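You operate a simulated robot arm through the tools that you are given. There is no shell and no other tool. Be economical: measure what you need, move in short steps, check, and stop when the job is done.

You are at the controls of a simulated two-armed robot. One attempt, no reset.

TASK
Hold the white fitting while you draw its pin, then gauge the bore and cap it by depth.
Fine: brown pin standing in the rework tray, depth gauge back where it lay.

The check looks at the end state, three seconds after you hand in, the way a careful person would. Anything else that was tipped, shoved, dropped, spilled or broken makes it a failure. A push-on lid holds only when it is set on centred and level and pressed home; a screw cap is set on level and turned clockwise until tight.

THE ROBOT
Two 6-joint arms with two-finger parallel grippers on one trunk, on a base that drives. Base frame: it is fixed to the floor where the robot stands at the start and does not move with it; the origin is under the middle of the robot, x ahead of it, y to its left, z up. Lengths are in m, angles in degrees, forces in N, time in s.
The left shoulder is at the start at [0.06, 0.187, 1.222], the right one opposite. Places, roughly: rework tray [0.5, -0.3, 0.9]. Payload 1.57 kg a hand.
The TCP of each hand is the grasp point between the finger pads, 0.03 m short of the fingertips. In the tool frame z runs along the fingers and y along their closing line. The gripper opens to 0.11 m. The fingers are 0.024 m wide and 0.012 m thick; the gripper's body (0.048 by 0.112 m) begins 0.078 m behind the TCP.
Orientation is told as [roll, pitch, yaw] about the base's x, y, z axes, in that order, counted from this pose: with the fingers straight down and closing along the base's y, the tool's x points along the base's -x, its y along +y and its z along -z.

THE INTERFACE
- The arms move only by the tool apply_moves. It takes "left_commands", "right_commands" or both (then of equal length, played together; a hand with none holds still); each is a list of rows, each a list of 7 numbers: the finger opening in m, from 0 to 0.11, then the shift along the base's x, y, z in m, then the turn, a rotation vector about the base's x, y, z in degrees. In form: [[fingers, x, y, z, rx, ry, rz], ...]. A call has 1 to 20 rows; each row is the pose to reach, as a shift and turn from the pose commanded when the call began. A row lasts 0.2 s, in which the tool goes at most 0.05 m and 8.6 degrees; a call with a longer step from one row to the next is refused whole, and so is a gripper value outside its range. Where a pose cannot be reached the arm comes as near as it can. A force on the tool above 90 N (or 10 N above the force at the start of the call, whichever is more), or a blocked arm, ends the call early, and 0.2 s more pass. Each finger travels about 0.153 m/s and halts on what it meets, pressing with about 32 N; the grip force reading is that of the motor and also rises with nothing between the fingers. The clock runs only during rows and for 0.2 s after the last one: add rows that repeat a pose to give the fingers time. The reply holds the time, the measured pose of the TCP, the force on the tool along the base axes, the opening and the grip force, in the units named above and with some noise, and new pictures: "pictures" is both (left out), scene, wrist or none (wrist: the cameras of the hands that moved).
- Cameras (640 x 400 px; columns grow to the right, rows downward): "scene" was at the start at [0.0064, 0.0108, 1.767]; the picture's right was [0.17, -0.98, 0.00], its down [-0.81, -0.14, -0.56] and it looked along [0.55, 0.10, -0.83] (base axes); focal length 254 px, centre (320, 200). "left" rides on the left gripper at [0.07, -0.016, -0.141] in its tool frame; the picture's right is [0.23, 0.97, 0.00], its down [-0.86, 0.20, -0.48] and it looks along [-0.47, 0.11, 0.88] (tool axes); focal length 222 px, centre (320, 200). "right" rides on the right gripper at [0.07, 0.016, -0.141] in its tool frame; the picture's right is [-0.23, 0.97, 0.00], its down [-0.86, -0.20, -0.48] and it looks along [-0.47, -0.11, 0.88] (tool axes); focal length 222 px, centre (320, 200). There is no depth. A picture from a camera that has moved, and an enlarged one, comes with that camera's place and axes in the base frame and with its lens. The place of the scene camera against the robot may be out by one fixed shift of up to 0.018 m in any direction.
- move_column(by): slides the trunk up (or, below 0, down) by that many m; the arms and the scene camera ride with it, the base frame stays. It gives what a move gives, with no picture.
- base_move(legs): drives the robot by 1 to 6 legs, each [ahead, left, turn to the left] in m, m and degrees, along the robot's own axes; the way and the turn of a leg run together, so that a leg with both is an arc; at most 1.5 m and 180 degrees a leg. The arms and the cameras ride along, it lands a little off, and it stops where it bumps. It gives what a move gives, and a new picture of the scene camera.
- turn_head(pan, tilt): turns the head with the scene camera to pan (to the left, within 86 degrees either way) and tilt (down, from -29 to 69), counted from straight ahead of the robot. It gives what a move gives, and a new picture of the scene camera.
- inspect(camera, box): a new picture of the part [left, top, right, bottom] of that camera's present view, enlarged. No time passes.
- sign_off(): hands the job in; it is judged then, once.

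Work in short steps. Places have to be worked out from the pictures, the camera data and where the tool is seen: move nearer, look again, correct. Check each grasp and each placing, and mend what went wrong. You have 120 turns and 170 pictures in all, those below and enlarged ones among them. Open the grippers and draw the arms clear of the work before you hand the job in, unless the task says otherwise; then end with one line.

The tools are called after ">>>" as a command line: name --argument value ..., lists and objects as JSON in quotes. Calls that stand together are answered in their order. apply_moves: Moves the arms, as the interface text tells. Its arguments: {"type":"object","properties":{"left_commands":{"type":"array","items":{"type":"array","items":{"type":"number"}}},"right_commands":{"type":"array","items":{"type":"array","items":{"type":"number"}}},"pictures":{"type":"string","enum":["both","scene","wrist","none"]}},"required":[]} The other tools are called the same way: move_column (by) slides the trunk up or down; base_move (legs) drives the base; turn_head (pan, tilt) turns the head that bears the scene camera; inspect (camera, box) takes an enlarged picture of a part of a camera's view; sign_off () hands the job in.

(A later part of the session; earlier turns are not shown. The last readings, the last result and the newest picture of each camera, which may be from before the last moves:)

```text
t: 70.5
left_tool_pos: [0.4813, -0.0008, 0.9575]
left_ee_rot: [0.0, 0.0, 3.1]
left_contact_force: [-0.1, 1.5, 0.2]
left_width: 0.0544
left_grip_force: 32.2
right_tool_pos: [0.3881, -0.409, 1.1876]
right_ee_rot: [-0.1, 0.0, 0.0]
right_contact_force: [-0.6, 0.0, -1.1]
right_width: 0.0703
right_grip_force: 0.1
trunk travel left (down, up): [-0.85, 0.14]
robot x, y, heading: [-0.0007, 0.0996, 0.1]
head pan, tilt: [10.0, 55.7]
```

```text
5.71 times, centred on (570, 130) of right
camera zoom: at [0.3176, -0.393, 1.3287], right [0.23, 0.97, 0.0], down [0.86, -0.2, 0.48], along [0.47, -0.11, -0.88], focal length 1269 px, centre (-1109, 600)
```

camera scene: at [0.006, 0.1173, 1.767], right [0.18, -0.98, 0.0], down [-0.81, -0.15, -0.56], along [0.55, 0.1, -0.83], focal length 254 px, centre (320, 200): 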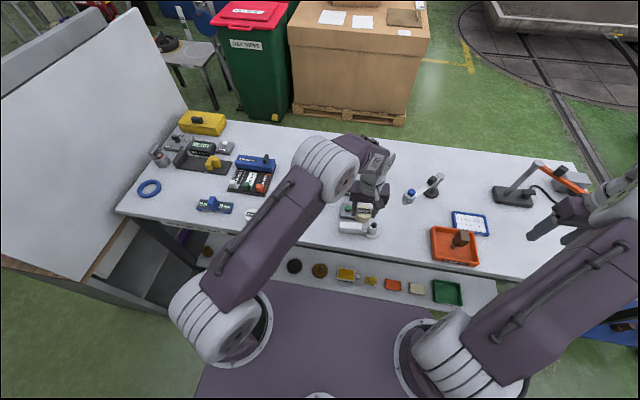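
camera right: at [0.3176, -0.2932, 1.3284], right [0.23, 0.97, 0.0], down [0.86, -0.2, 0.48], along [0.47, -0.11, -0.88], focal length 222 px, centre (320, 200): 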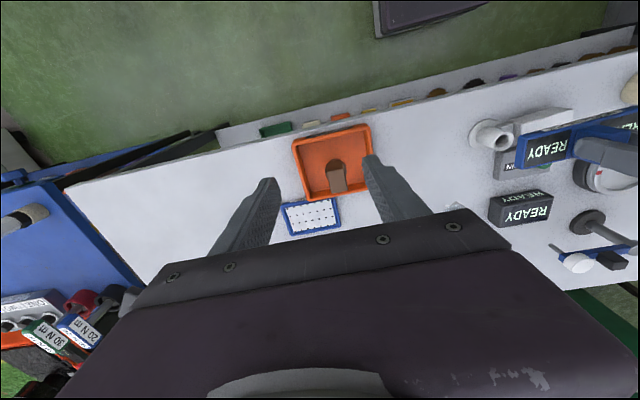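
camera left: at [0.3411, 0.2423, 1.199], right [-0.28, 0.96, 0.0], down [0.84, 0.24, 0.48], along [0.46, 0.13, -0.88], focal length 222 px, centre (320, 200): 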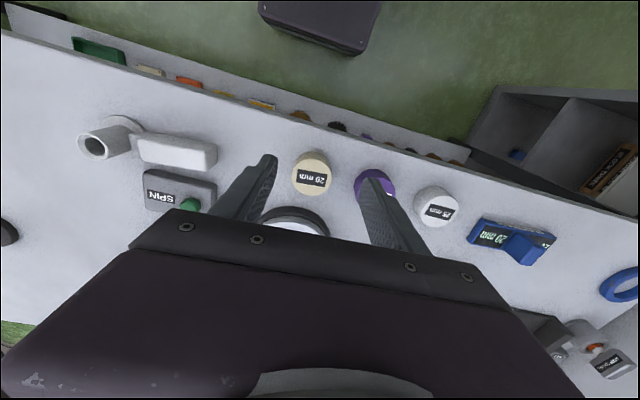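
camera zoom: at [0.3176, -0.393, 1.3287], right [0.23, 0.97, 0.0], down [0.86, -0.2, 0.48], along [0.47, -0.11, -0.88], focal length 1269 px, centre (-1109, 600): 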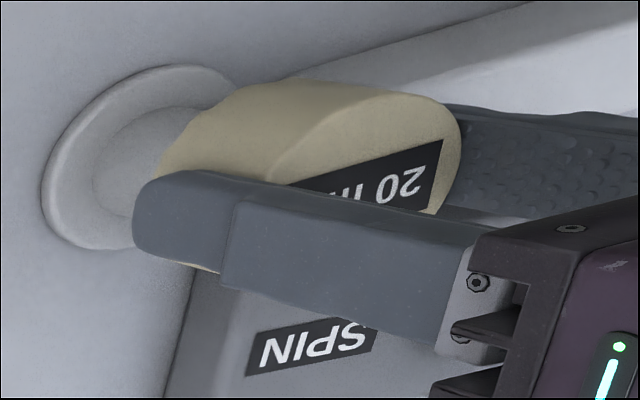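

Still free at 18 mm overlap. Continue carefully.

>>> apply_moves --left_commands '[[0.04, 0, 0, -0.002, 0, 0, 0], [0.04, 0, 0, -0.004, 0, 0, 0], [0.04, 0, 0, -0.006, 0, 0, 0]]' --pictures "none"

```text
t: 71.3
left_tool_pos: [0.4806, -0.0023, 0.9509]
left_ee_rot: [0.0, 0.0, 3.1]
left_contact_force: [1.1, 1.0, -0.7]
left_width: 0.0546
left_grip_force: 31.8
right_tool_pos: [0.3884, -0.4096, 1.1882]
right_ee_rot: [0.0, 0.0, 0.1]
right_contact_force: [0.6, -0.1, -0.1]
right_width: 0.07
right_grip_force: 0.1
trunk travel left (down, up): [-0.85, 0.14]
robot x, y, heading: [-0.0015, 0.0982, -0.0]
head pan, tilt: [10.0, 55.7]
```

>>> apply_moves --left_commands '[[0.04, 0, 0, -0.002, 0, 0, 0], [0.04, 0, 0, -0.004, 0, 0, 0], [0.04, 0, 0, -0.004, 0, 0, 0]]' --pictures "none"

>>> inspect --camera "right" --box '[520, 95, 620, 165]'

>>> inspect --camera "scene" --box '[355, 204, 405, 244]'

```text
t: 72.1
left_tool_pos: [0.4828, -0.0014, 0.9473]
left_ee_rot: [-0.1, 0.0, 3.1]
left_contact_force: [1.1, 0.3, -0.5]
left_width: 0.0545
left_grip_force: 31.7
right_tool_pos: [0.3876, -0.4104, 1.1882]
right_ee_rot: [-0.1, 0.0, 0.0]
right_contact_force: [-0.3, 0.6, -1.0]
right_width: 0.0698
right_grip_force: 0.0
trunk travel left (down, up): [-0.85, 0.14]
robot x, y, heading: [0.0, 0.0995, -0.1]
head pan, tilt: [10.0, 55.7]
```

```text
5.71 times, centred on (570, 130) of right
camera zoom: at [0.3175, -0.393, 1.3288], right [0.23, 0.97, 0.0], down [0.86, -0.2, 0.48], along [0.47, -0.11, -0.88], focal length 1269 px, centre (-1109, 600)
```

zoom: 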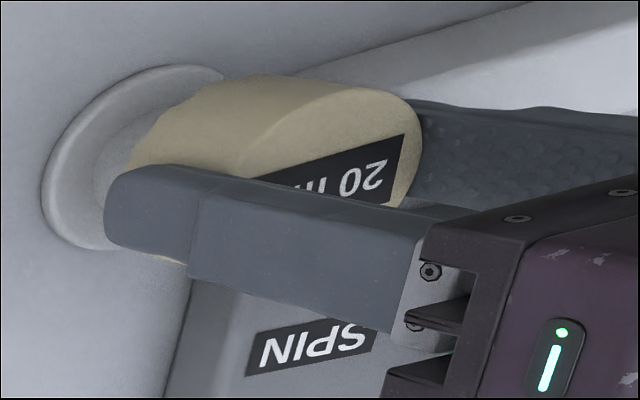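

```text
10.00 times, centred on (380, 224) of scene
camera zoom: at [0.0061, 0.1095, 1.767], right [0.18, -0.98, 0.0], down [-0.81, -0.14, -0.56], along [0.55, 0.1, -0.83], focal length 2536 px, centre (-280, -40)
```

zoom: 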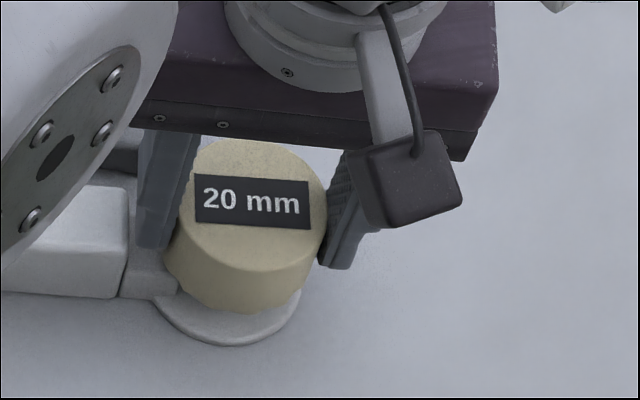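

Still no resistance; 2 mm steps more.

>>> apply_moves --left_commands '[[0.04, 0, 0, -0.002, 0, 0, 0], [0.04, 0, 0, -0.004, 0, 0, 0], [0.04, 0, 0, -0.004, 0, 0, 0]]' --pictures "none"

```text
t: 72.9
left_tool_pos: [0.4822, -0.0012, 0.9463]
left_ee_rot: [-0.1, -0.1, 3.1]
left_contact_force: [3.4, 0.1, 14.4]
left_width: 0.0542
left_grip_force: 32.2
right_tool_pos: [0.3866, -0.4095, 1.188]
right_ee_rot: [0.0, -0.1, 0.0]
right_contact_force: [0.3, 0.1, -0.8]
right_width: 0.07
right_grip_force: 0.1
trunk travel left (down, up): [-0.85, 0.14]
robot x, y, heading: [-0.0031, 0.0993, -0.1]
head pan, tilt: [10.0, 55.7]
```

Contact at TCP ≈0.946. Press further and watch for it to seat.

>>> apply_moves --left_commands '[[0.03, 0, 0, -0.002, 0, 0, 0], [0.03, 0, 0, -0.004, 0, 0, 0], [0.03, 0, 0, -0.006, 0, 0, 0]]' --pictures "none"

>>> inspect --camera "right" --box '[520, 95, 620, 165]'

```text
t: 73.7
left_tool_pos: [0.4813, -0.0007, 0.9403]
left_ee_rot: [0.0, -0.1, 3.1]
left_contact_force: [4.0, -2.3, 26.1]
left_width: 0.0546
left_grip_force: 32.0
right_tool_pos: [0.3854, -0.4096, 1.188]
right_ee_rot: [0.0, -0.2, 0.1]
right_contact_force: [1.0, 0.1, -0.2]
right_width: 0.0702
right_grip_force: 0.1
trunk travel left (down, up): [-0.85, 0.14]
robot x, y, heading: [-0.0009, 0.0975, 0.1]
head pan, tilt: [10.0, 55.7]
```

```text
5.71 times, centred on (570, 130) of right
camera zoom: at [0.3149, -0.3927, 1.3297], right [0.23, 0.97, 0.0], down [0.85, -0.2, 0.48], along [0.47, -0.11, -0.88], focal length 1269 px, centre (-1109, 600)
```

zoom: 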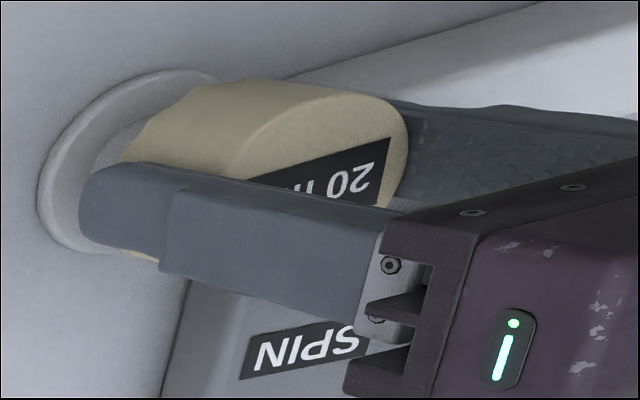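

The fingers slid down the cap's side under load. I release, rise, and will press on the top with closed fingers.

>>> apply_moves --left_commands '[[0.03, 0, 0, 0.003, 0, 0, 0], [0.056, 0, 0, 0.003, 0, 0, 0], [0.062, 0, 0, 0.003, 0, 0, 0], [0.062, 0, 0, 0.003, 0, 0, 0], [0.066, 0, 0, 0.02, 0, 0, 0], [0.066, 0, 0, 0.05, 0, 0, 0], [0.066, 0, 0, 0.08, 0, 0, 0], [0.03, 0, 0, 0.08, 0, 0, 0], [0.0, 0, 0, 0.08, 0, 0, 0], [0.0, 0, 0, 0.08, 0, 0, 0]]'

>>> inspect --camera "right" --box '[500, 85, 620, 165]'

>>> inspect --camera "scene" --box '[345, 194, 405, 244]'

>>> inspect --camera "left" --box '[240, 80, 420, 220]'

```text
t: 75.9
left_tool_pos: [0.4821, -0.0024, 1.0171]
left_ee_rot: [0.0, 0.0, 3.0]
left_contact_force: [-0.2, 0.0, 0.7]
left_width: 0.0001
left_grip_force: 21.2
right_tool_pos: [0.3887, -0.4095, 1.1876]
right_ee_rot: [-0.1, 0.0, 0.1]
right_contact_force: [-0.1, 0.1, 0.2]
right_width: 0.0699
right_grip_force: 0.1
trunk travel left (down, up): [-0.85, 0.14]
robot x, y, heading: [-0.0024, 0.0964, 0.1]
head pan, tilt: [10.0, 55.7]
camera scene: at [0.006, 0.1095, 1.767], right [0.18, -0.98, 0.0], down [-0.81, -0.14, -0.56], along [0.55, 0.1, -0.83], focal length 254 px, centre (320, 200)
camera left: at [0.4136, -0.0201, 1.1588], right [-0.28, 0.96, 0.0], down [0.84, 0.25, 0.48], along [0.46, 0.13, -0.88], focal length 222 px, centre (320, 200)
```

scene: 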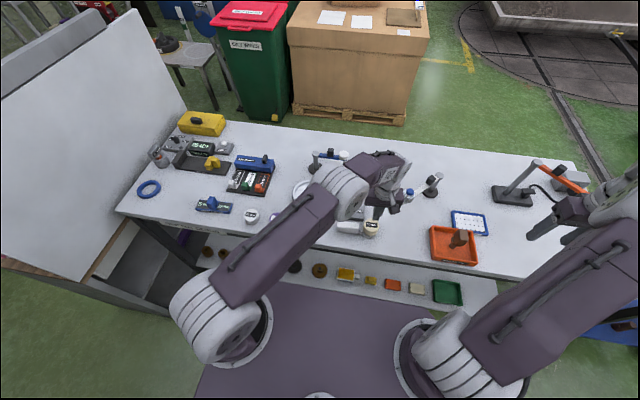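
left: 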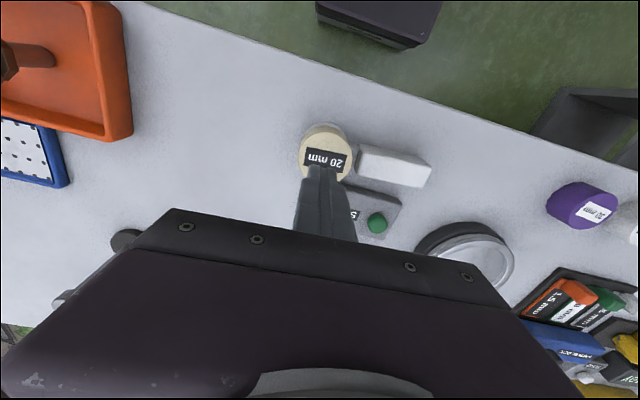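

```text
5.00 times, centred on (560, 125) of right
camera zoom: at [0.3174, -0.393, 1.3288], right [0.23, 0.97, 0.0], down [0.86, -0.2, 0.48], along [0.47, -0.11, -0.88], focal length 1111 px, centre (-880, 575)
```

zoom: 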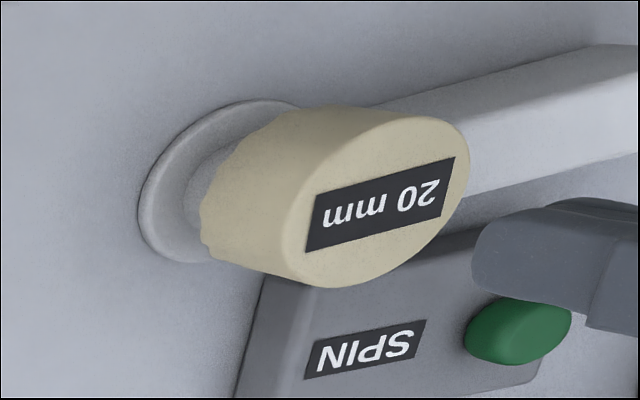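

```text
8.00 times, centred on (375, 219) of scene
camera zoom: at [0.006, 0.1095, 1.767], right [0.18, -0.98, 0.0], down [-0.81, -0.14, -0.56], along [0.55, 0.1, -0.83], focal length 2029 px, centre (-120, 48)
```

zoom: 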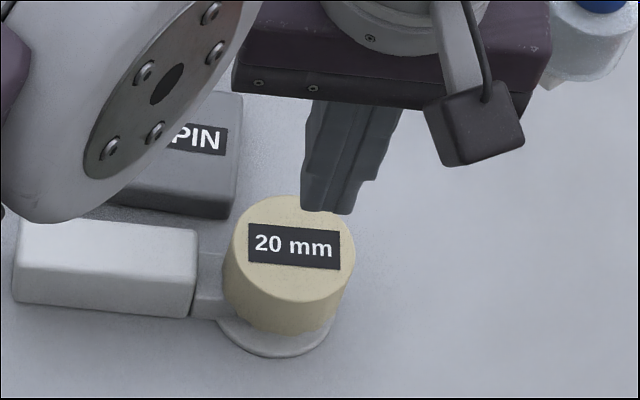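

```text
2.86 times, centred on (330, 150) of left
camera zoom: at [0.4136, -0.0201, 1.1588], right [-0.28, 0.96, 0.0], down [0.84, 0.25, 0.48], along [0.46, 0.13, -0.88], focal length 635 px, centre (291, 343)
```

zoom: 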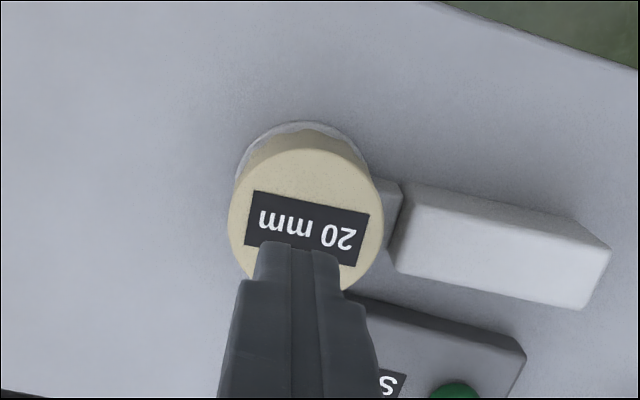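

Cap sits level on the tube. Press on its top with closed fingertips: approach first.

>>> apply_moves --left_commands '[[0, 0, 0.0012, -0.02, 0, 0, 0], [0, 0, 0.0012, -0.036, 0, 0, 0], [0, 0, 0.0012, -0.044, 0, 0, 0], [0, 0, 0.0012, -0.049, 0, 0, 0]]' --pictures "none"

```text
t: 76.9
left_tool_pos: [0.4808, 0.0004, 0.9695]
left_ee_rot: [-0.2, -0.3, 3.1]
left_contact_force: [3.3, -1.2, 12.6]
left_width: 0.0001
left_grip_force: 21.8
right_tool_pos: [0.386, -0.4098, 1.1896]
right_ee_rot: [-0.1, -0.1, 0.1]
right_contact_force: [0.3, -0.4, -0.1]
right_width: 0.0702
right_grip_force: 0.0
trunk travel left (down, up): [-0.85, 0.14]
robot x, y, heading: [-0.0037, 0.0987, 0.1]
head pan, tilt: [10.0, 55.7]
```

Touching the cap top (z≈0.9395). Press harder in steps.

>>> apply_moves --left_commands '[[0, 0, 0, -0.003, 0, 0, 0], [0, 0, 0, -0.006, 0, 0, 0], [0, 0, 0, -0.008, 0, 0, 0], [0, 0, 0, -0.008, 0, 0, 0]]' --pictures "none"

>>> inspect --camera "right" --box '[500, 85, 620, 165]'

```text
t: 77.9
left_tool_pos: [0.4802, 0.0001, 0.9715]
left_ee_rot: [-0.5, -1.0, 3.1]
left_contact_force: [4.8, 5.3, 70.7]
left_width: 0.0
left_grip_force: 21.7
right_tool_pos: [0.3815, -0.4061, 1.1915]
right_ee_rot: [-0.1, -0.3, 0.1]
right_contact_force: [-0.2, -0.3, -0.1]
right_width: 0.07
right_grip_force: 0.1
trunk travel left (down, up): [-0.85, 0.14]
robot x, y, heading: [-0.0023, 0.0986, 0.2]
head pan, tilt: [10.0, 55.7]
```

```text
5.00 times, centred on (560, 125) of right
camera zoom: at [0.3102, -0.3901, 1.3322], right [0.22, 0.97, 0.0], down [0.85, -0.2, 0.48], along [0.47, -0.11, -0.88], focal length 1111 px, centre (-880, 575)
```

zoom: 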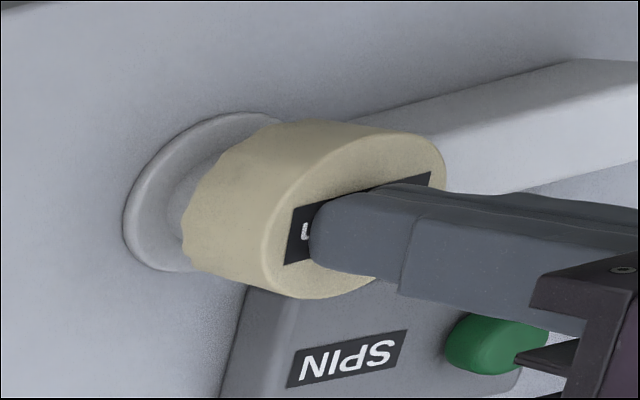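

70 N gives no more travel: the cap is bottomed. I rise and regrip it to test whether it is held (a light pull).

>>> apply_moves --left_commands '[[0, 0, 0, 0.02, 0, 0, 0], [0, 0, 0, 0.05, 0, 0, 0], [0.04, 0, 0, 0.06, 0, 0, 0], [0.066, 0, 0, 0.06, 0, 0, 0], [0.066, 0, 0, 0.06, 0, 0, 0]]' --pictures "none"

>>> inspect --camera "left" --box '[240, 80, 420, 220]'

>>> inspect --camera "right" --box '[500, 85, 620, 165]'

```text
t: 79.1
left_tool_pos: [0.4805, 0.0001, 1.0224]
left_ee_rot: [0.0, 0.0, 3.1]
left_contact_force: [0.0, 0.3, -0.4]
left_width: 0.066
left_grip_force: 0.2
right_tool_pos: [0.3875, -0.4081, 1.1879]
right_ee_rot: [0.0, -0.1, 0.2]
right_contact_force: [0.4, 0.1, -0.1]
right_width: 0.0702
right_grip_force: 0.1
trunk travel left (down, up): [-0.85, 0.14]
robot x, y, heading: [0.0009, 0.1005, 0.1]
head pan, tilt: [10.0, 55.7]
```

```text
2.86 times, centred on (330, 150) of left
camera zoom: at [0.4128, -0.0177, 1.1632], right [-0.28, 0.96, 0.0], down [0.84, 0.25, 0.48], along [0.46, 0.13, -0.88], focal length 635 px, centre (291, 343)
```

zoom: 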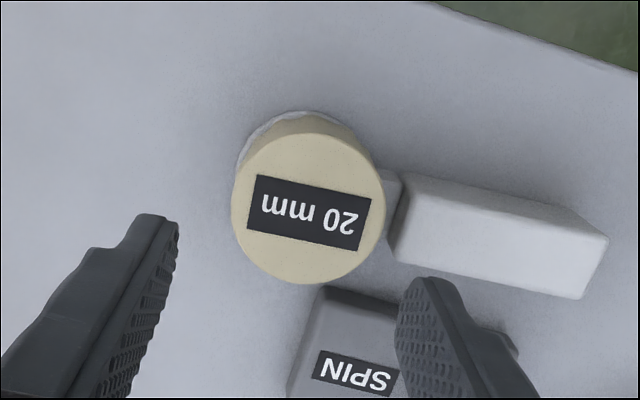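

```text
5.00 times, centred on (560, 125) of right
camera zoom: at [0.3168, -0.3927, 1.329], right [0.23, 0.97, 0.0], down [0.86, -0.2, 0.48], along [0.47, -0.11, -0.88], focal length 1111 px, centre (-880, 575)
```

zoom: 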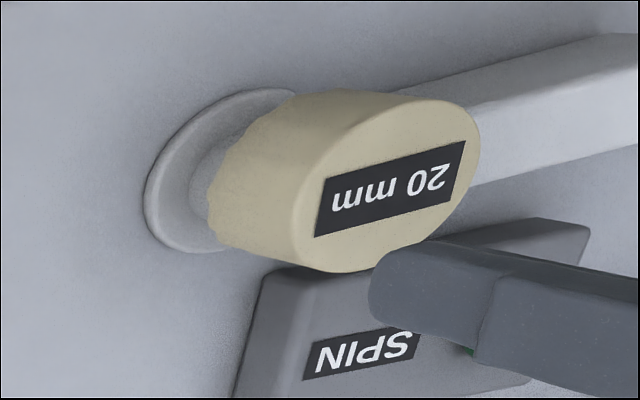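

The pressing nudged the fitting ≈6 mm toward the robot (cap now ≈[0.475, 0.004]); still level. Regrip the cap lightly for a pull test.

>>> apply_moves --left_commands '[[0.07, -0.005, 0.0045, -0.02, 0, 0, 0], [0.07, -0.005, 0.0045, -0.05, 0, 0, 0], [0.07, -0.005, 0.0045, -0.075, 0, 0, 0], [0.06, -0.005, 0.0045, -0.075, 0, 0, 0], [0.05, -0.005, 0.0045, -0.075, 0, 0, 0], [0.04, -0.005, 0.0045, -0.075, 0, 0, 0], [0.04, -0.005, 0.0045, -0.075, 0, 0, 0]]' --pictures "none"

>>> inspect --camera "right" --box '[500, 85, 620, 165]'

```text
t: 80.7
left_tool_pos: [0.4755, 0.0075, 0.9491]
left_ee_rot: [-0.2, -0.3, 3.1]
left_contact_force: [6.9, 9.4, 43.7]
left_width: 0.0581
left_grip_force: 10.0
right_tool_pos: [0.3847, -0.4071, 1.1905]
right_ee_rot: [-0.1, -0.2, 0.0]
right_contact_force: [0.1, -0.3, 0.4]
right_width: 0.07
right_grip_force: 0.1
trunk travel left (down, up): [-0.85, 0.14]
robot x, y, heading: [-0.0015, 0.098, -0.0]
head pan, tilt: [10.0, 55.7]
```

```text
5.00 times, centred on (560, 125) of right
camera zoom: at [0.3138, -0.3902, 1.3311], right [0.22, 0.97, 0.0], down [0.85, -0.2, 0.48], along [0.47, -0.11, -0.88], focal length 1111 px, centre (-880, 575)
```

zoom: 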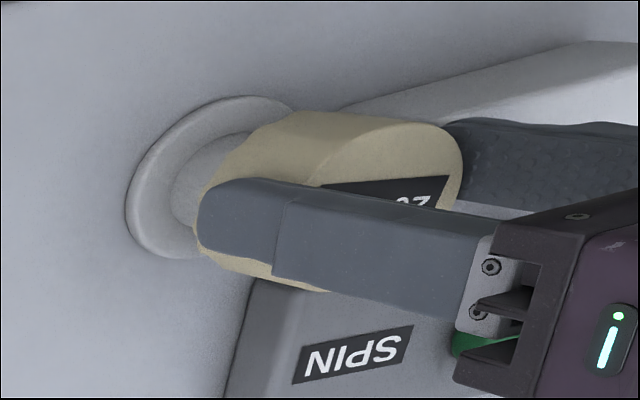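

The +y finger is resting on the white handle; back up, narrow the opening, and grip higher.

>>> apply_moves --left_commands '[[0.064, 0, 0, 0.008, 0, 0, 0], [0.064, 0, 0, 0.014, 0, 0, 0], [0.064, 0, 0, 0.014, 0, 0, 0]]' --pictures "none"

>>> inspect --camera "left" --box '[240, 80, 420, 220]'

>>> inspect --camera "right" --box '[500, 85, 620, 165]'

>>> inspect --camera "scene" --box '[345, 194, 405, 244]'

```text
t: 81.5
left_tool_pos: [0.4748, 0.0061, 0.9586]
left_ee_rot: [-0.1, 0.1, 3.1]
left_contact_force: [0.3, -0.3, 0.5]
left_width: 0.0642
left_grip_force: 0.0
right_tool_pos: [0.3858, -0.4091, 1.1875]
right_ee_rot: [0.1, 0.0, 0.2]
right_contact_force: [-0.4, 0.3, -1.0]
right_width: 0.0703
right_grip_force: 0.1
trunk travel left (down, up): [-0.85, 0.14]
robot x, y, heading: [-0.0012, 0.0985, 0.1]
head pan, tilt: [10.0, 55.7]
```

```text
2.86 times, centred on (330, 150) of left
camera zoom: at [0.4071, -0.0129, 1.1014], right [-0.28, 0.96, 0.0], down [0.84, 0.25, 0.48], along [0.46, 0.13, -0.88], focal length 635 px, centre (291, 343)
```

zoom: 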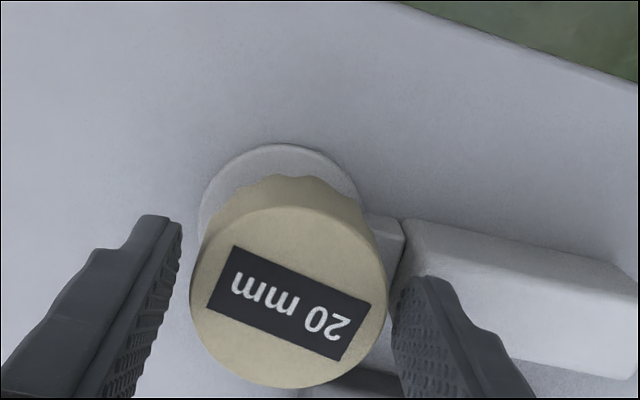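

```text
5.00 times, centred on (560, 125) of right
camera zoom: at [0.317, -0.3931, 1.3287], right [0.23, 0.97, 0.0], down [0.86, -0.2, 0.48], along [0.47, -0.11, -0.88], focal length 1111 px, centre (-880, 575)
```

zoom: 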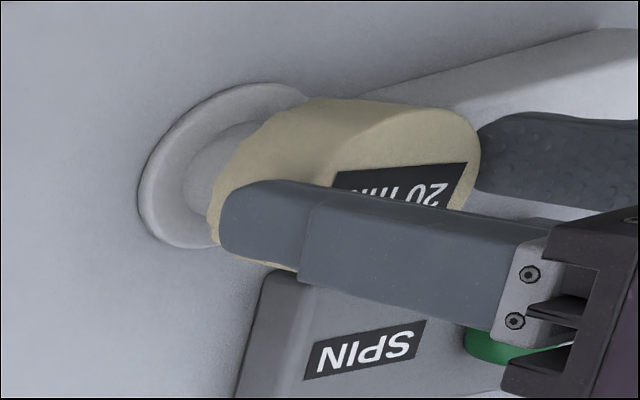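

```text
8.00 times, centred on (375, 219) of scene
camera zoom: at [0.0055, 0.1094, 1.7669], right [0.18, -0.98, 0.0], down [-0.81, -0.14, -0.56], along [0.55, 0.1, -0.83], focal length 2029 px, centre (-120, 48)
```

zoom: 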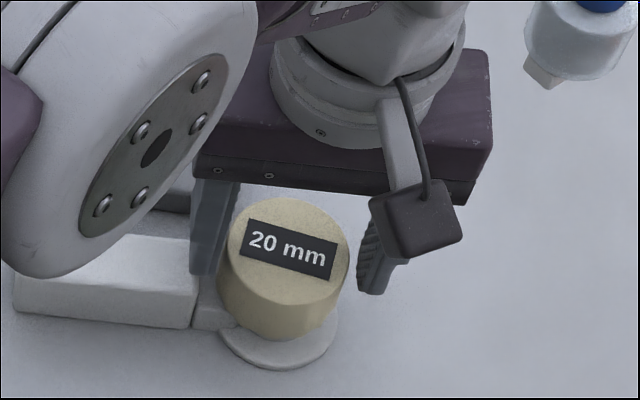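

The cap turned ≈15° and rose slightly when I backed off: it isn't locked. I'll clear the left hand, and redo it properly with the left hand holding the handle and the right hand working the cap. First rise clear.

>>> apply_moves --left_commands '[[0.074, 0, 0, 0.0, 0, 0, 0], [0.074, 0, 0, 0.0, 0, 0, 0], [0.074, 0, 0, 0.02, 0, 0, 0], [0.074, 0, 0, 0.05, 0, 0, 0], [0.074, 0, 0.02, 0.09, 0, 0, 0], [0.074, -0.01, 0.06, 0.11, 0, 0, 0], [0.074, -0.02, 0.1, 0.12, 0, 0, 0]]' --pictures "none"

>>> base_move --legs '[[0, -0.08, 0]]'

>>> inspect --camera "scene" --box '[310, 180, 390, 240]'

>>> inspect --camera "left" --box '[140, 80, 320, 220]'

```text
t: 83.1
left_tool_pos: [0.4579, 0.1066, 1.0788]
left_ee_rot: [-0.1, -0.1, 3.2]
left_contact_force: [-0.5, 1.0, 0.2]
left_width: 0.0738
left_grip_force: 0.1
right_tool_pos: [0.3879, -0.4084, 1.1882]
right_ee_rot: [-0.1, 0.0, 0.2]
right_contact_force: [0.4, 0.4, 0.4]
right_width: 0.07
right_grip_force: 0.0
trunk travel left (down, up): [-0.85, 0.14]
robot x, y, heading: [-0.0015, 0.0943, -0.2]
head pan, tilt: [10.0, 55.7]
```

```text
t: 84.2
left_tool_pos: [0.4578, 0.0323, 1.0805]
left_ee_rot: [-0.3, 0.0, 3.3]
left_contact_force: [-0.8, 1.0, -0.8]
left_width: 0.0737
left_grip_force: 0.1
right_tool_pos: [0.3884, -0.4826, 1.1901]
right_ee_rot: [-0.3, 0.0, 0.1]
right_contact_force: [-0.4, 0.0, 1.0]
right_width: 0.0701
right_grip_force: 0.0
trunk travel left (down, up): [-0.85, 0.14]
robot x, y, heading: [-0.0, 0.0195, 0.3]
head pan, tilt: [10.0, 55.7]
camera scene: at [0.0062, 0.0388, 1.767], right [0.18, -0.98, 0.0], down [-0.81, -0.15, -0.56], along [0.55, 0.1, -0.83], focal length 254 px, centre (320, 200)
```

scene: 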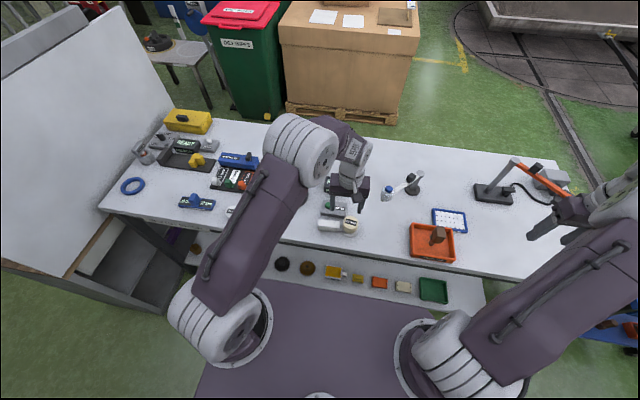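

```text
6.67 times, centred on (350, 210) of scene
camera zoom: at [0.0062, 0.0388, 1.767], right [0.18, -0.98, 0.0], down [-0.81, -0.15, -0.56], along [0.55, 0.1, -0.83], focal length 1691 px, centre (120, 133)
```

zoom: 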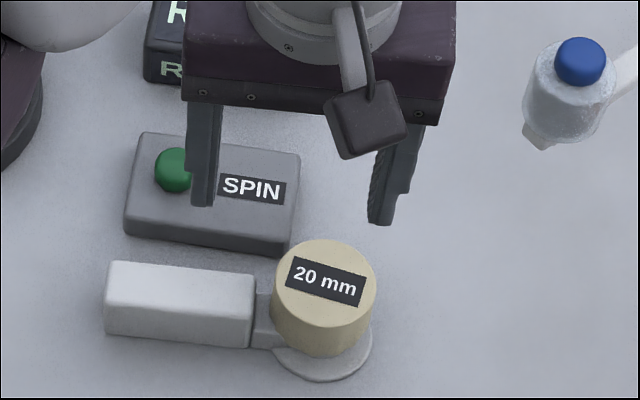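

```text
2.86 times, centred on (230, 150) of left
camera zoom: at [0.3896, 0.0146, 1.2214], right [-0.28, 0.96, 0.0], down [0.84, 0.25, 0.48], along [0.46, 0.13, -0.88], focal length 635 px, centre (577, 343)
```

zoom: 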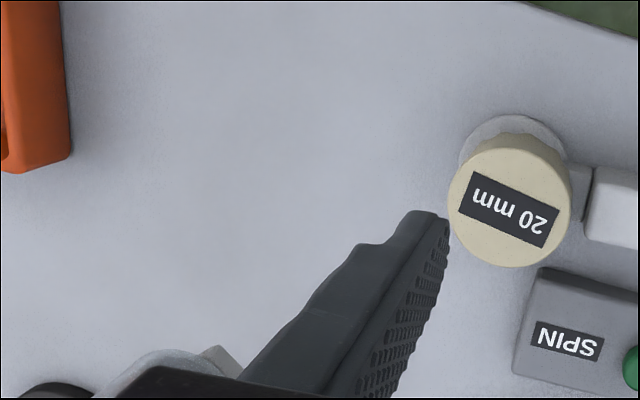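

Now bring the left hand (yaw ≈ −88) over the handle's outer end again, and the right hand nearer for a view.

>>> apply_moves --left_commands '[[0.06, 0, 0.02, 0.02, 0, 0, -7], [0.06, 0, 0.04, 0.02, 0, 0, -14], [0.06, 0, 0.06, 0.02, 0, 0, -22], [0.06, 0, 0.08, 0.02, 0, 0, -30], [0.06, 0, 0.09, 0.02, 0, 0, -38], [0.06, 0, 0.1, 0.02, 0, 0, -46], [0.06, 0, 0.1, 0.02, 0, 0, -54], [0.06, 0, 0.1, 0.02, 0, 0, -62], [0.06, 0.005, 0.1, 0.01, 0, 0, -70], [0.06, 0.01, 0.1, 0.0, 0, 0, -78], [0.06, 0.015, 0.1, -0.01, 0, 0, -86], [0.06, 0.015, 0.1, -0.02, 0, 0, -91], [0.06, 0.015, 0.1, -0.02, 0, 0, -91]]' --right_commands '[[0.074, 0, 0.03, 0, 0, 0, 0], [0.074, 0, 0.07, 0, 0, 0, 0], [0.074, 0, 0.11, 0, 0, 0, 0], [0.074, 0, 0.15, 0, 0, 0, 0], [0.074, 0, 0.19, 0, 0, 0, 0], [0.074, 0, 0.23, 0, 0, 0, 0], [0.074, 0, 0.27, 0, 0, 0, 0], [0.074, 0, 0.31, 0, 0, 0, 0], [0.074, 0, 0.34, -0.01, 0, 0, 0], [0.074, 0, 0.36, -0.02, 0, 0, 0], [0.074, 0, 0.37, -0.03, 0, 0, 0], [0.074, 0, 0.37, -0.04, 0, 0, 0], [0.074, 0, 0.37, -0.04, 0, 0, 0]]' --pictures "none"

>>> inspect --camera "left" --box '[240, 80, 440, 240]'

>>> inspect --camera "right" --box '[300, 60, 520, 220]'

```text
t: 87.0
left_tool_pos: [0.4726, 0.1282, 1.0578]
left_ee_rot: [0.1, 0.0, -87.9]
left_contact_force: [-0.9, -0.5, 1.3]
left_width: 0.0599
left_grip_force: 0.0
right_tool_pos: [0.3897, -0.1172, 1.1475]
right_ee_rot: [0.0, 0.0, 0.2]
right_contact_force: [0.4, -0.1, -0.4]
right_width: 0.074
right_grip_force: 0.1
trunk travel left (down, up): [-0.85, 0.14]
robot x, y, heading: [0.0002, 0.0176, 0.1]
head pan, tilt: [10.0, 55.7]
```

```text
2.50 times, centred on (340, 160) of left
camera zoom: at [0.4544, 0.1986, 1.2007], right [0.96, 0.26, 0.0], down [0.23, -0.85, 0.48], along [0.13, -0.46, -0.88], focal length 555 px, centre (270, 300)
```

zoom: 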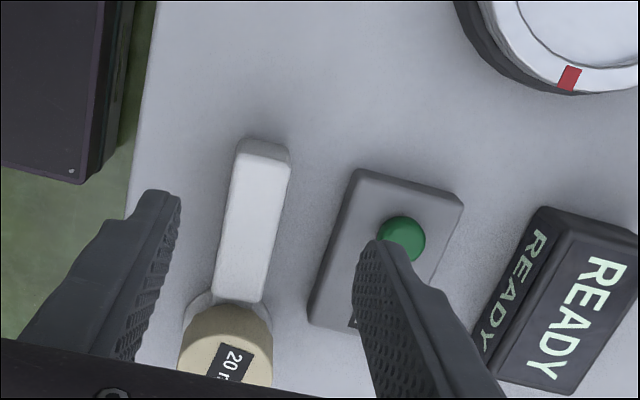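

```text
2.50 times, centred on (410, 140) of right
camera zoom: at [0.3187, -0.1007, 1.2888], right [0.22, 0.97, 0.0], down [0.86, -0.2, 0.48], along [0.47, -0.11, -0.88], focal length 555 px, centre (95, 350)
```

zoom: 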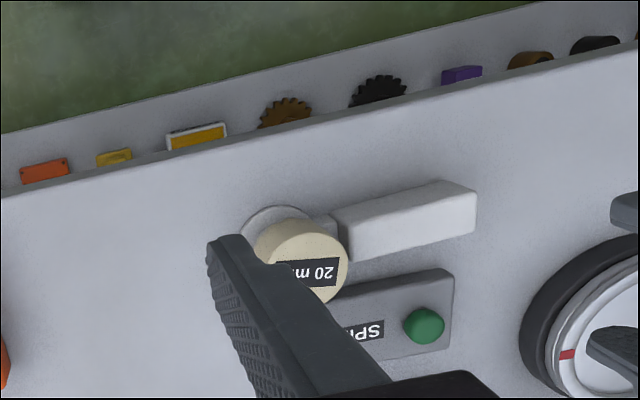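

Handle spans y 0.041–0.131 at x≈0.472. Descend the left hand onto its outer end (y≈0.118), leaning its body 12° outward for room.

>>> apply_moves --left_commands '[[0.056, 0, -0.003, -0.03, -4, 0, 1], [0.056, -0.001, -0.006, -0.06, -8, 0, 2], [0.056, -0.0015, -0.01, -0.09, -12, 0, 3], [0.056, -0.0015, -0.01, -0.12, -12, 0, 3], [0.056, -0.0015, -0.01, -0.132, -12, 0, 3], [0.056, -0.0015, -0.01, -0.14, -12, 0, 3], [0.056, -0.0015, -0.01, -0.14, -12, 0, 3]]' --pictures "none"

>>> inspect --camera "left" --box '[220, 90, 440, 250]'

```text
t: 88.6
left_tool_pos: [0.4714, 0.1186, 0.9201]
left_ee_rot: [-0.8, -12.0, -84.8]
left_contact_force: [1.0, 1.2, -0.1]
left_width: 0.0559
left_grip_force: 0.0
right_tool_pos: [0.3897, -0.1166, 1.1488]
right_ee_rot: [0.0, 0.0, 0.2]
right_contact_force: [0.3, -0.1, 0.6]
right_width: 0.0742
right_grip_force: 0.0
trunk travel left (down, up): [-0.85, 0.14]
robot x, y, heading: [-0.002, 0.0207, 0.2]
head pan, tilt: [10.0, 55.7]
```

```text
2.50 times, centred on (330, 170) of left
camera zoom: at [0.4485, 0.2155, 1.0438], right [0.95, 0.31, -0.06], down [0.27, -0.72, 0.64], along [0.16, -0.63, -0.76], focal length 555 px, centre (295, 275)
```

zoom: 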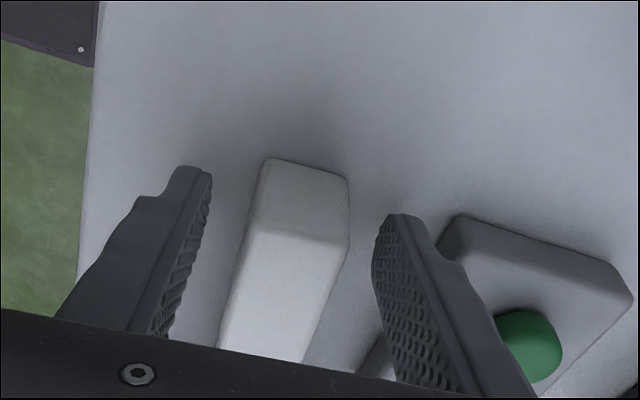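

Straddling without contact. Close on the handle.

>>> apply_moves --left_commands '[[0.045, 0, 0, -0.002, 0, 0, 0], [0.035, 0, 0, -0.002, 0, 0, 0], [0.02, 0, 0, -0.002, 0, 0, 0], [0.015, 0, 0, -0.002, 0, 0, 0], [0.015, 0, 0, -0.002, 0, 0, 0]]' --right_commands '[[0.074, 0.01, 0.03, -0.01, 0, 0, 0], [0.074, 0.01, 0.06, -0.02, 0, 0, 0], [0.074, 0.01, 0.09, -0.03, 0, 0, 0], [0.074, 0.01, 0.105, -0.04, 0, 0, 0], [0.074, 0.01, 0.105, -0.04, 0, 0, 0]]' --pictures "none"

>>> inspect --camera "right" --box '[240, 80, 440, 230]'

>>> inspect --camera "scene" --box '[290, 160, 400, 250]'

```text
t: 89.8
left_tool_pos: [0.4715, 0.117, 0.9168]
left_ee_rot: [-0.7, -12.0, -84.7]
left_contact_force: [-0.1, 0.3, 0.4]
left_width: 0.0297
left_grip_force: 31.7
right_tool_pos: [0.4012, -0.0122, 1.1076]
right_ee_rot: [0.1, 0.0, 0.2]
right_contact_force: [0.1, 1.0, -0.1]
right_width: 0.0743
right_grip_force: 0.0
trunk travel left (down, up): [-0.85, 0.14]
robot x, y, heading: [-0.0041, 0.0189, 0.2]
head pan, tilt: [10.0, 55.7]
```

```text
2.67 times, centred on (340, 155) of right
camera zoom: at [0.3296, 0.0038, 1.2482], right [0.22, 0.97, 0.0], down [0.86, -0.2, 0.48], along [0.47, -0.11, -0.88], focal length 592 px, centre (267, 320)
```

zoom: 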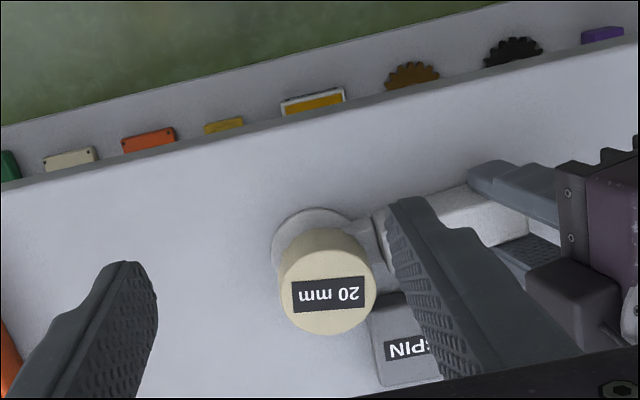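

```text
4.44 times, centred on (345, 205) of scene
camera zoom: at [0.0065, 0.0307, 1.767], right [0.18, -0.98, 0.0], down [-0.81, -0.15, -0.56], along [0.55, 0.1, -0.83], focal length 1127 px, centre (209, 178)
```

zoom: 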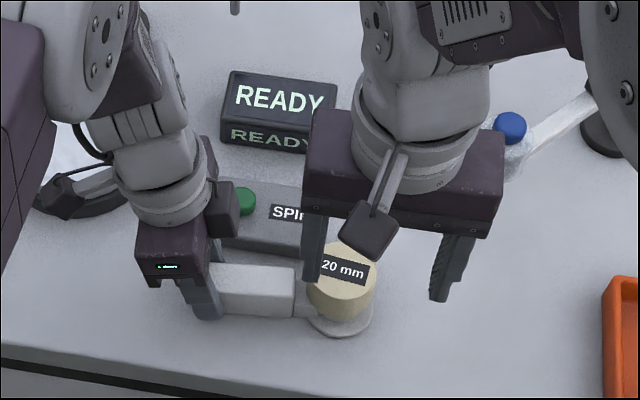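

Handle held firmly (0.0297). Cap top centre ≈[0.4775, 0.0055]. Position the closed right fingertips over its centre to press it home.

>>> apply_moves --right_commands '[[0.04, 0.035, 0.008, 0, 0, 0, 0], [0.0, 0.07, 0.0175, 0, 0, 0, 0], [0, 0.0765, 0.0177, -0.04, 0, 0, 0], [0, 0.0765, 0.0177, -0.08, 0, 0, 0], [0, 0.0765, 0.0177, -0.12, 0, 0, 0], [0, 0.0765, 0.0177, -0.13, 0, 0, 0], [0, 0.0765, 0.0177, -0.13, 0, 0, 0]]' --pictures "none"

>>> inspect --camera "scene" --box '[310, 170, 390, 240]'

>>> inspect --camera "right" --box '[240, 80, 440, 230]'

```text
t: 91.4
left_tool_pos: [0.4718, 0.1186, 0.9169]
left_ee_rot: [-0.8, -12.0, -84.6]
left_contact_force: [0.4, 0.7, 0.3]
left_width: 0.0297
left_grip_force: 32.5
right_tool_pos: [0.4744, 0.0043, 0.9771]
right_ee_rot: [0.0, 0.0, 0.3]
right_contact_force: [0.8, -0.8, 0.0]
right_width: 0.0
right_grip_force: 22.0
trunk travel left (down, up): [-0.85, 0.14]
robot x, y, heading: [0.0, 0.0175, 0.1]
head pan, tilt: [10.0, 55.7]
```

```text
5.71 times, centred on (350, 205) of scene
camera zoom: at [0.0066, 0.0311, 1.767], right [0.18, -0.98, 0.0], down [-0.81, -0.15, -0.56], along [0.55, 0.1, -0.83], focal length 1449 px, centre (149, 171)
```

zoom: 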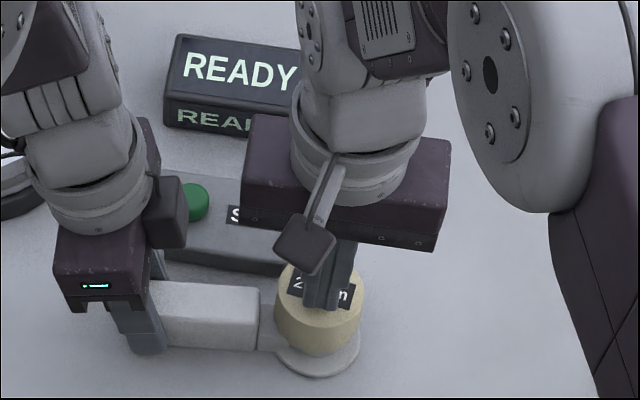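

```text
2.67 times, centred on (340, 155) of right
camera zoom: at [0.4046, 0.0212, 1.1187], right [0.22, 0.97, 0.0], down [0.86, -0.2, 0.48], along [0.47, -0.11, -0.88], focal length 592 px, centre (267, 320)
```

zoom: 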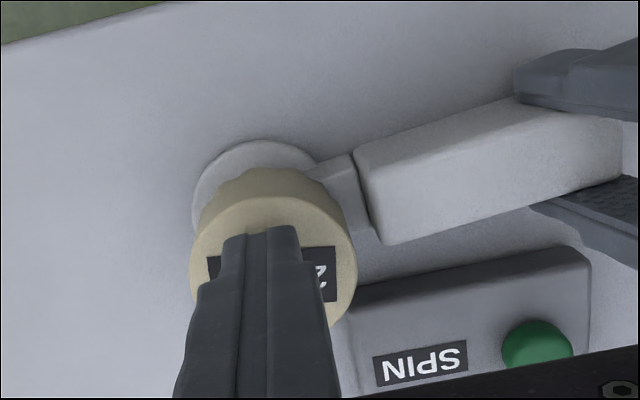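

Adjust +3 mm x, +2 mm y and press to about 70 N.

>>> apply_moves --right_commands '[[0, 0.003, 0.002, 0, 0, 0, 0], [0, 0.003, 0.002, -0.005, 0, 0, 0], [0, 0.003, 0.002, -0.009, 0, 0, 0], [0, 0.003, 0.002, -0.012, 0, 0, 0], [0, 0.003, 0.002, -0.014, 0, 0, 0], [0, 0.003, 0.002, -0.014, 0, 0, 0]]' --pictures "none"

```text
t: 92.8
left_tool_pos: [0.4673, 0.1173, 0.9216]
left_ee_rot: [-0.4, -11.9, -84.8]
left_contact_force: [11.5, 7.3, -22.0]
left_width: 0.0301
left_grip_force: 32.3
right_tool_pos: [0.4777, 0.0068, 0.9698]
right_ee_rot: [0.2, -0.8, 0.2]
right_contact_force: [-7.6, -17.4, 81.9]
right_width: 0.0002
right_grip_force: 21.4
trunk travel left (down, up): [-0.85, 0.14]
robot x, y, heading: [-0.0004, 0.0234, -0.2]
head pan, tilt: [10.0, 55.7]
```

82 N and the cap top stays at ≈0.94 — fully down. Now raise the right hand, turn it to yaw +75 and regrip the cap to test a clockwise turn.

>>> apply_moves --right_commands '[[0, 0, 0, 0.02, 0, 0, 0], [0.03, 0, 0, 0.05, 0, 0, 0], [0.066, 0, 0, 0.06, 0, 0, 7], [0.066, 0, 0, 0.06, 0, 0, 15], [0.066, 0, 0, 0.06, 0, 0, 23], [0.066, 0, 0, 0.06, 0, 0, 31], [0.066, 0, 0, 0.06, 0, 0, 39], [0.066, 0, 0, 0.06, 0, 0, 47], [0.066, 0, 0, 0.06, 0, 0, 55], [0.066, 0, 0, 0.06, 0, 0, 63], [0.066, 0, 0, 0.06, 0, 0, 71], [0.066, 0, 0, 0.06, 0, 0, 75], [0.066, 0, 0, 0.06, 0, 0, 75]]' --pictures "none"

>>> inspect --camera "right" --box '[220, 80, 440, 240]'

>>> inspect --camera "scene" --box '[290, 160, 400, 250]'

```text
t: 95.6
left_tool_pos: [0.4706, 0.117, 0.9177]
left_ee_rot: [-0.6, -12.0, -84.7]
left_contact_force: [-0.6, -2.1, 17.5]
left_width: 0.0297
left_grip_force: 31.8
right_tool_pos: [0.4772, 0.0069, 1.0244]
right_ee_rot: [-0.1, -0.1, 75.3]
right_contact_force: [0.7, 0.2, 0.5]
right_width: 0.066
right_grip_force: 0.0
trunk travel left (down, up): [-0.85, 0.14]
robot x, y, heading: [0.0017, 0.0191, 0.2]
head pan, tilt: [10.0, 55.7]
```

```text
2.50 times, centred on (330, 160) of right
camera zoom: at [0.4424, -0.0562, 1.1659], right [-0.88, 0.47, 0.0], down [0.41, 0.78, 0.48], along [0.23, 0.42, -0.88], focal length 555 px, centre (295, 300)
```

zoom: 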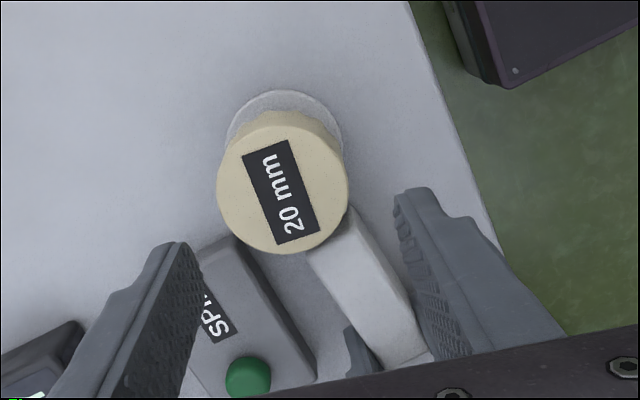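

```text
4.44 times, centred on (345, 205) of scene
camera zoom: at [0.0034, 0.03, 1.7671], right [0.18, -0.98, 0.0], down [-0.81, -0.15, -0.56], along [0.56, 0.1, -0.83], focal length 1127 px, centre (209, 178)
```

zoom: 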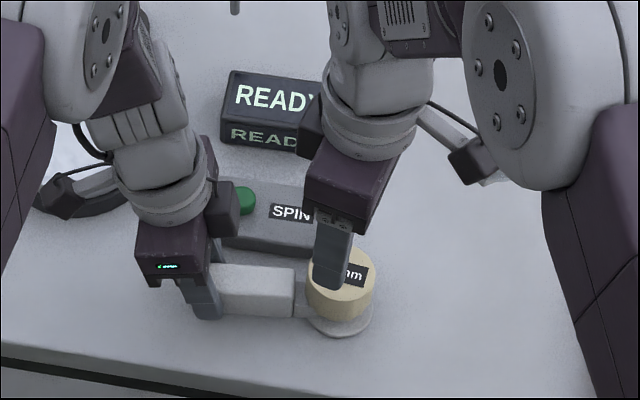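

Cap ≈[0.479, 0.0045]. Descend around it to TCP z≈0.955 and grip.

>>> apply_moves --right_commands '[[0.07, 0.0015, -0.0025, -0.02, 0, 0, 0], [0.07, 0.0015, -0.0025, -0.05, 0, 0, 0], [0.07, 0.0015, -0.0025, -0.0705, 0, 0, 0], [0.06, 0.0015, -0.0025, -0.0705, 0, 0, 0], [0.05, 0.0015, -0.0025, -0.0705, 0, 0, 0], [0.04, 0.0015, -0.0025, -0.0705, 0, 0, 0], [0.03, 0.0015, -0.0025, -0.0705, 0, 0, 0]]' --pictures "none"

>>> inspect --camera "right" --box '[220, 80, 440, 240]'

```text
t: 97.2
left_tool_pos: [0.4689, 0.117, 0.918]
left_ee_rot: [-0.6, -12.0, -84.7]
left_contact_force: [0.7, -0.3, 19.4]
left_width: 0.0299
left_grip_force: 32.3
right_tool_pos: [0.4792, 0.0039, 0.9547]
right_ee_rot: [-0.2, -0.1, 75.2]
right_contact_force: [0.3, 0.1, -0.2]
right_width: 0.054
right_grip_force: 31.9
trunk travel left (down, up): [-0.85, 0.14]
robot x, y, heading: [0.0025, 0.0186, 0.2]
head pan, tilt: [10.0, 55.7]
```

```text
2.50 times, centred on (330, 160) of right
camera zoom: at [0.4443, -0.0589, 1.0956], right [-0.88, 0.47, 0.0], down [0.41, 0.78, 0.48], along [0.23, 0.42, -0.88], focal length 555 px, centre (295, 300)
```

zoom: 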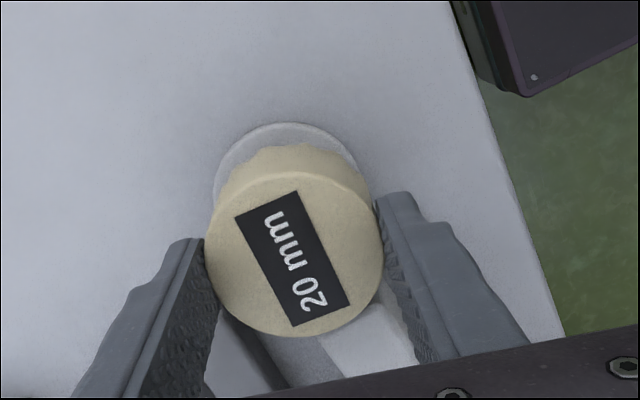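

Gripped at 0.054. Turn clockwise 40° and watch forces and whether the fitting stays still.

>>> apply_moves --right_commands '[[0.03, 0, 0, 0, 0, 0, -8], [0.03, 0, 0, 0, 0, 0, -16], [0.03, 0, 0, 0, 0, 0, -24], [0.03, 0, 0, 0, 0, 0, -32], [0.03, 0, 0, 0, 0, 0, -40]]' --pictures "none"

>>> inspect --camera "right" --box '[220, 80, 440, 240]'

>>> inspect --camera "scene" --box '[290, 160, 400, 250]'

```text
t: 98.4
left_tool_pos: [0.4686, 0.1174, 0.9182]
left_ee_rot: [-0.7, -11.9, -84.6]
left_contact_force: [0.0, -1.1, 13.8]
left_width: 0.0296
left_grip_force: 31.8
right_tool_pos: [0.4777, 0.0043, 0.9554]
right_ee_rot: [0.0, -0.1, 35.2]
right_contact_force: [1.4, 0.6, 5.6]
right_width: 0.0543
right_grip_force: 32.7
trunk travel left (down, up): [-0.85, 0.14]
robot x, y, heading: [0.0019, 0.0196, 0.3]
head pan, tilt: [10.0, 55.7]
```

```text
2.50 times, centred on (330, 160) of right
camera zoom: at [0.4116, -0.0217, 1.0954], right [-0.37, 0.93, 0.0], down [0.81, 0.33, 0.48], along [0.45, 0.18, -0.88], focal length 555 px, centre (295, 300)
```

zoom: 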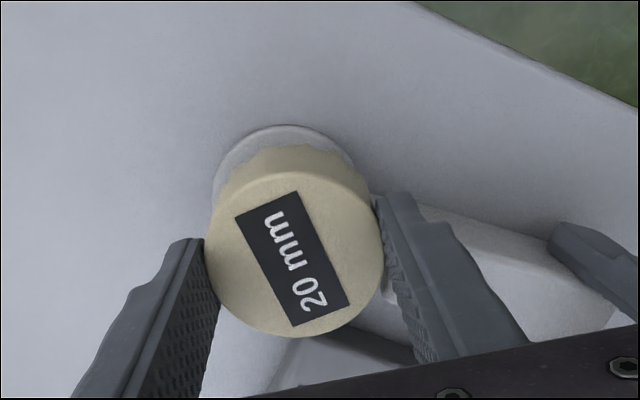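

```text
4.44 times, centred on (345, 205) of scene
camera zoom: at [0.0035, 0.0304, 1.7671], right [0.18, -0.98, 0.0], down [-0.81, -0.15, -0.56], along [0.56, 0.1, -0.83], focal length 1127 px, centre (209, 178)
```

zoom: 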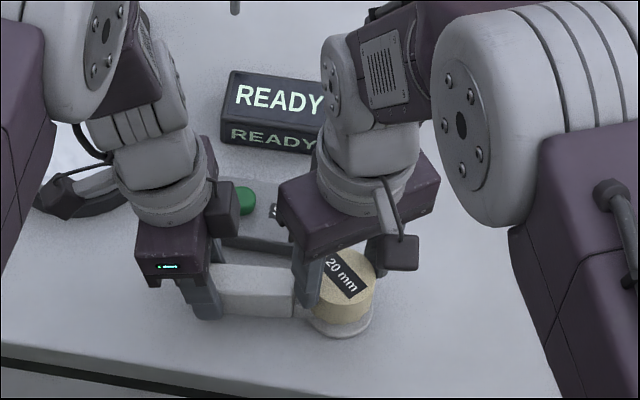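

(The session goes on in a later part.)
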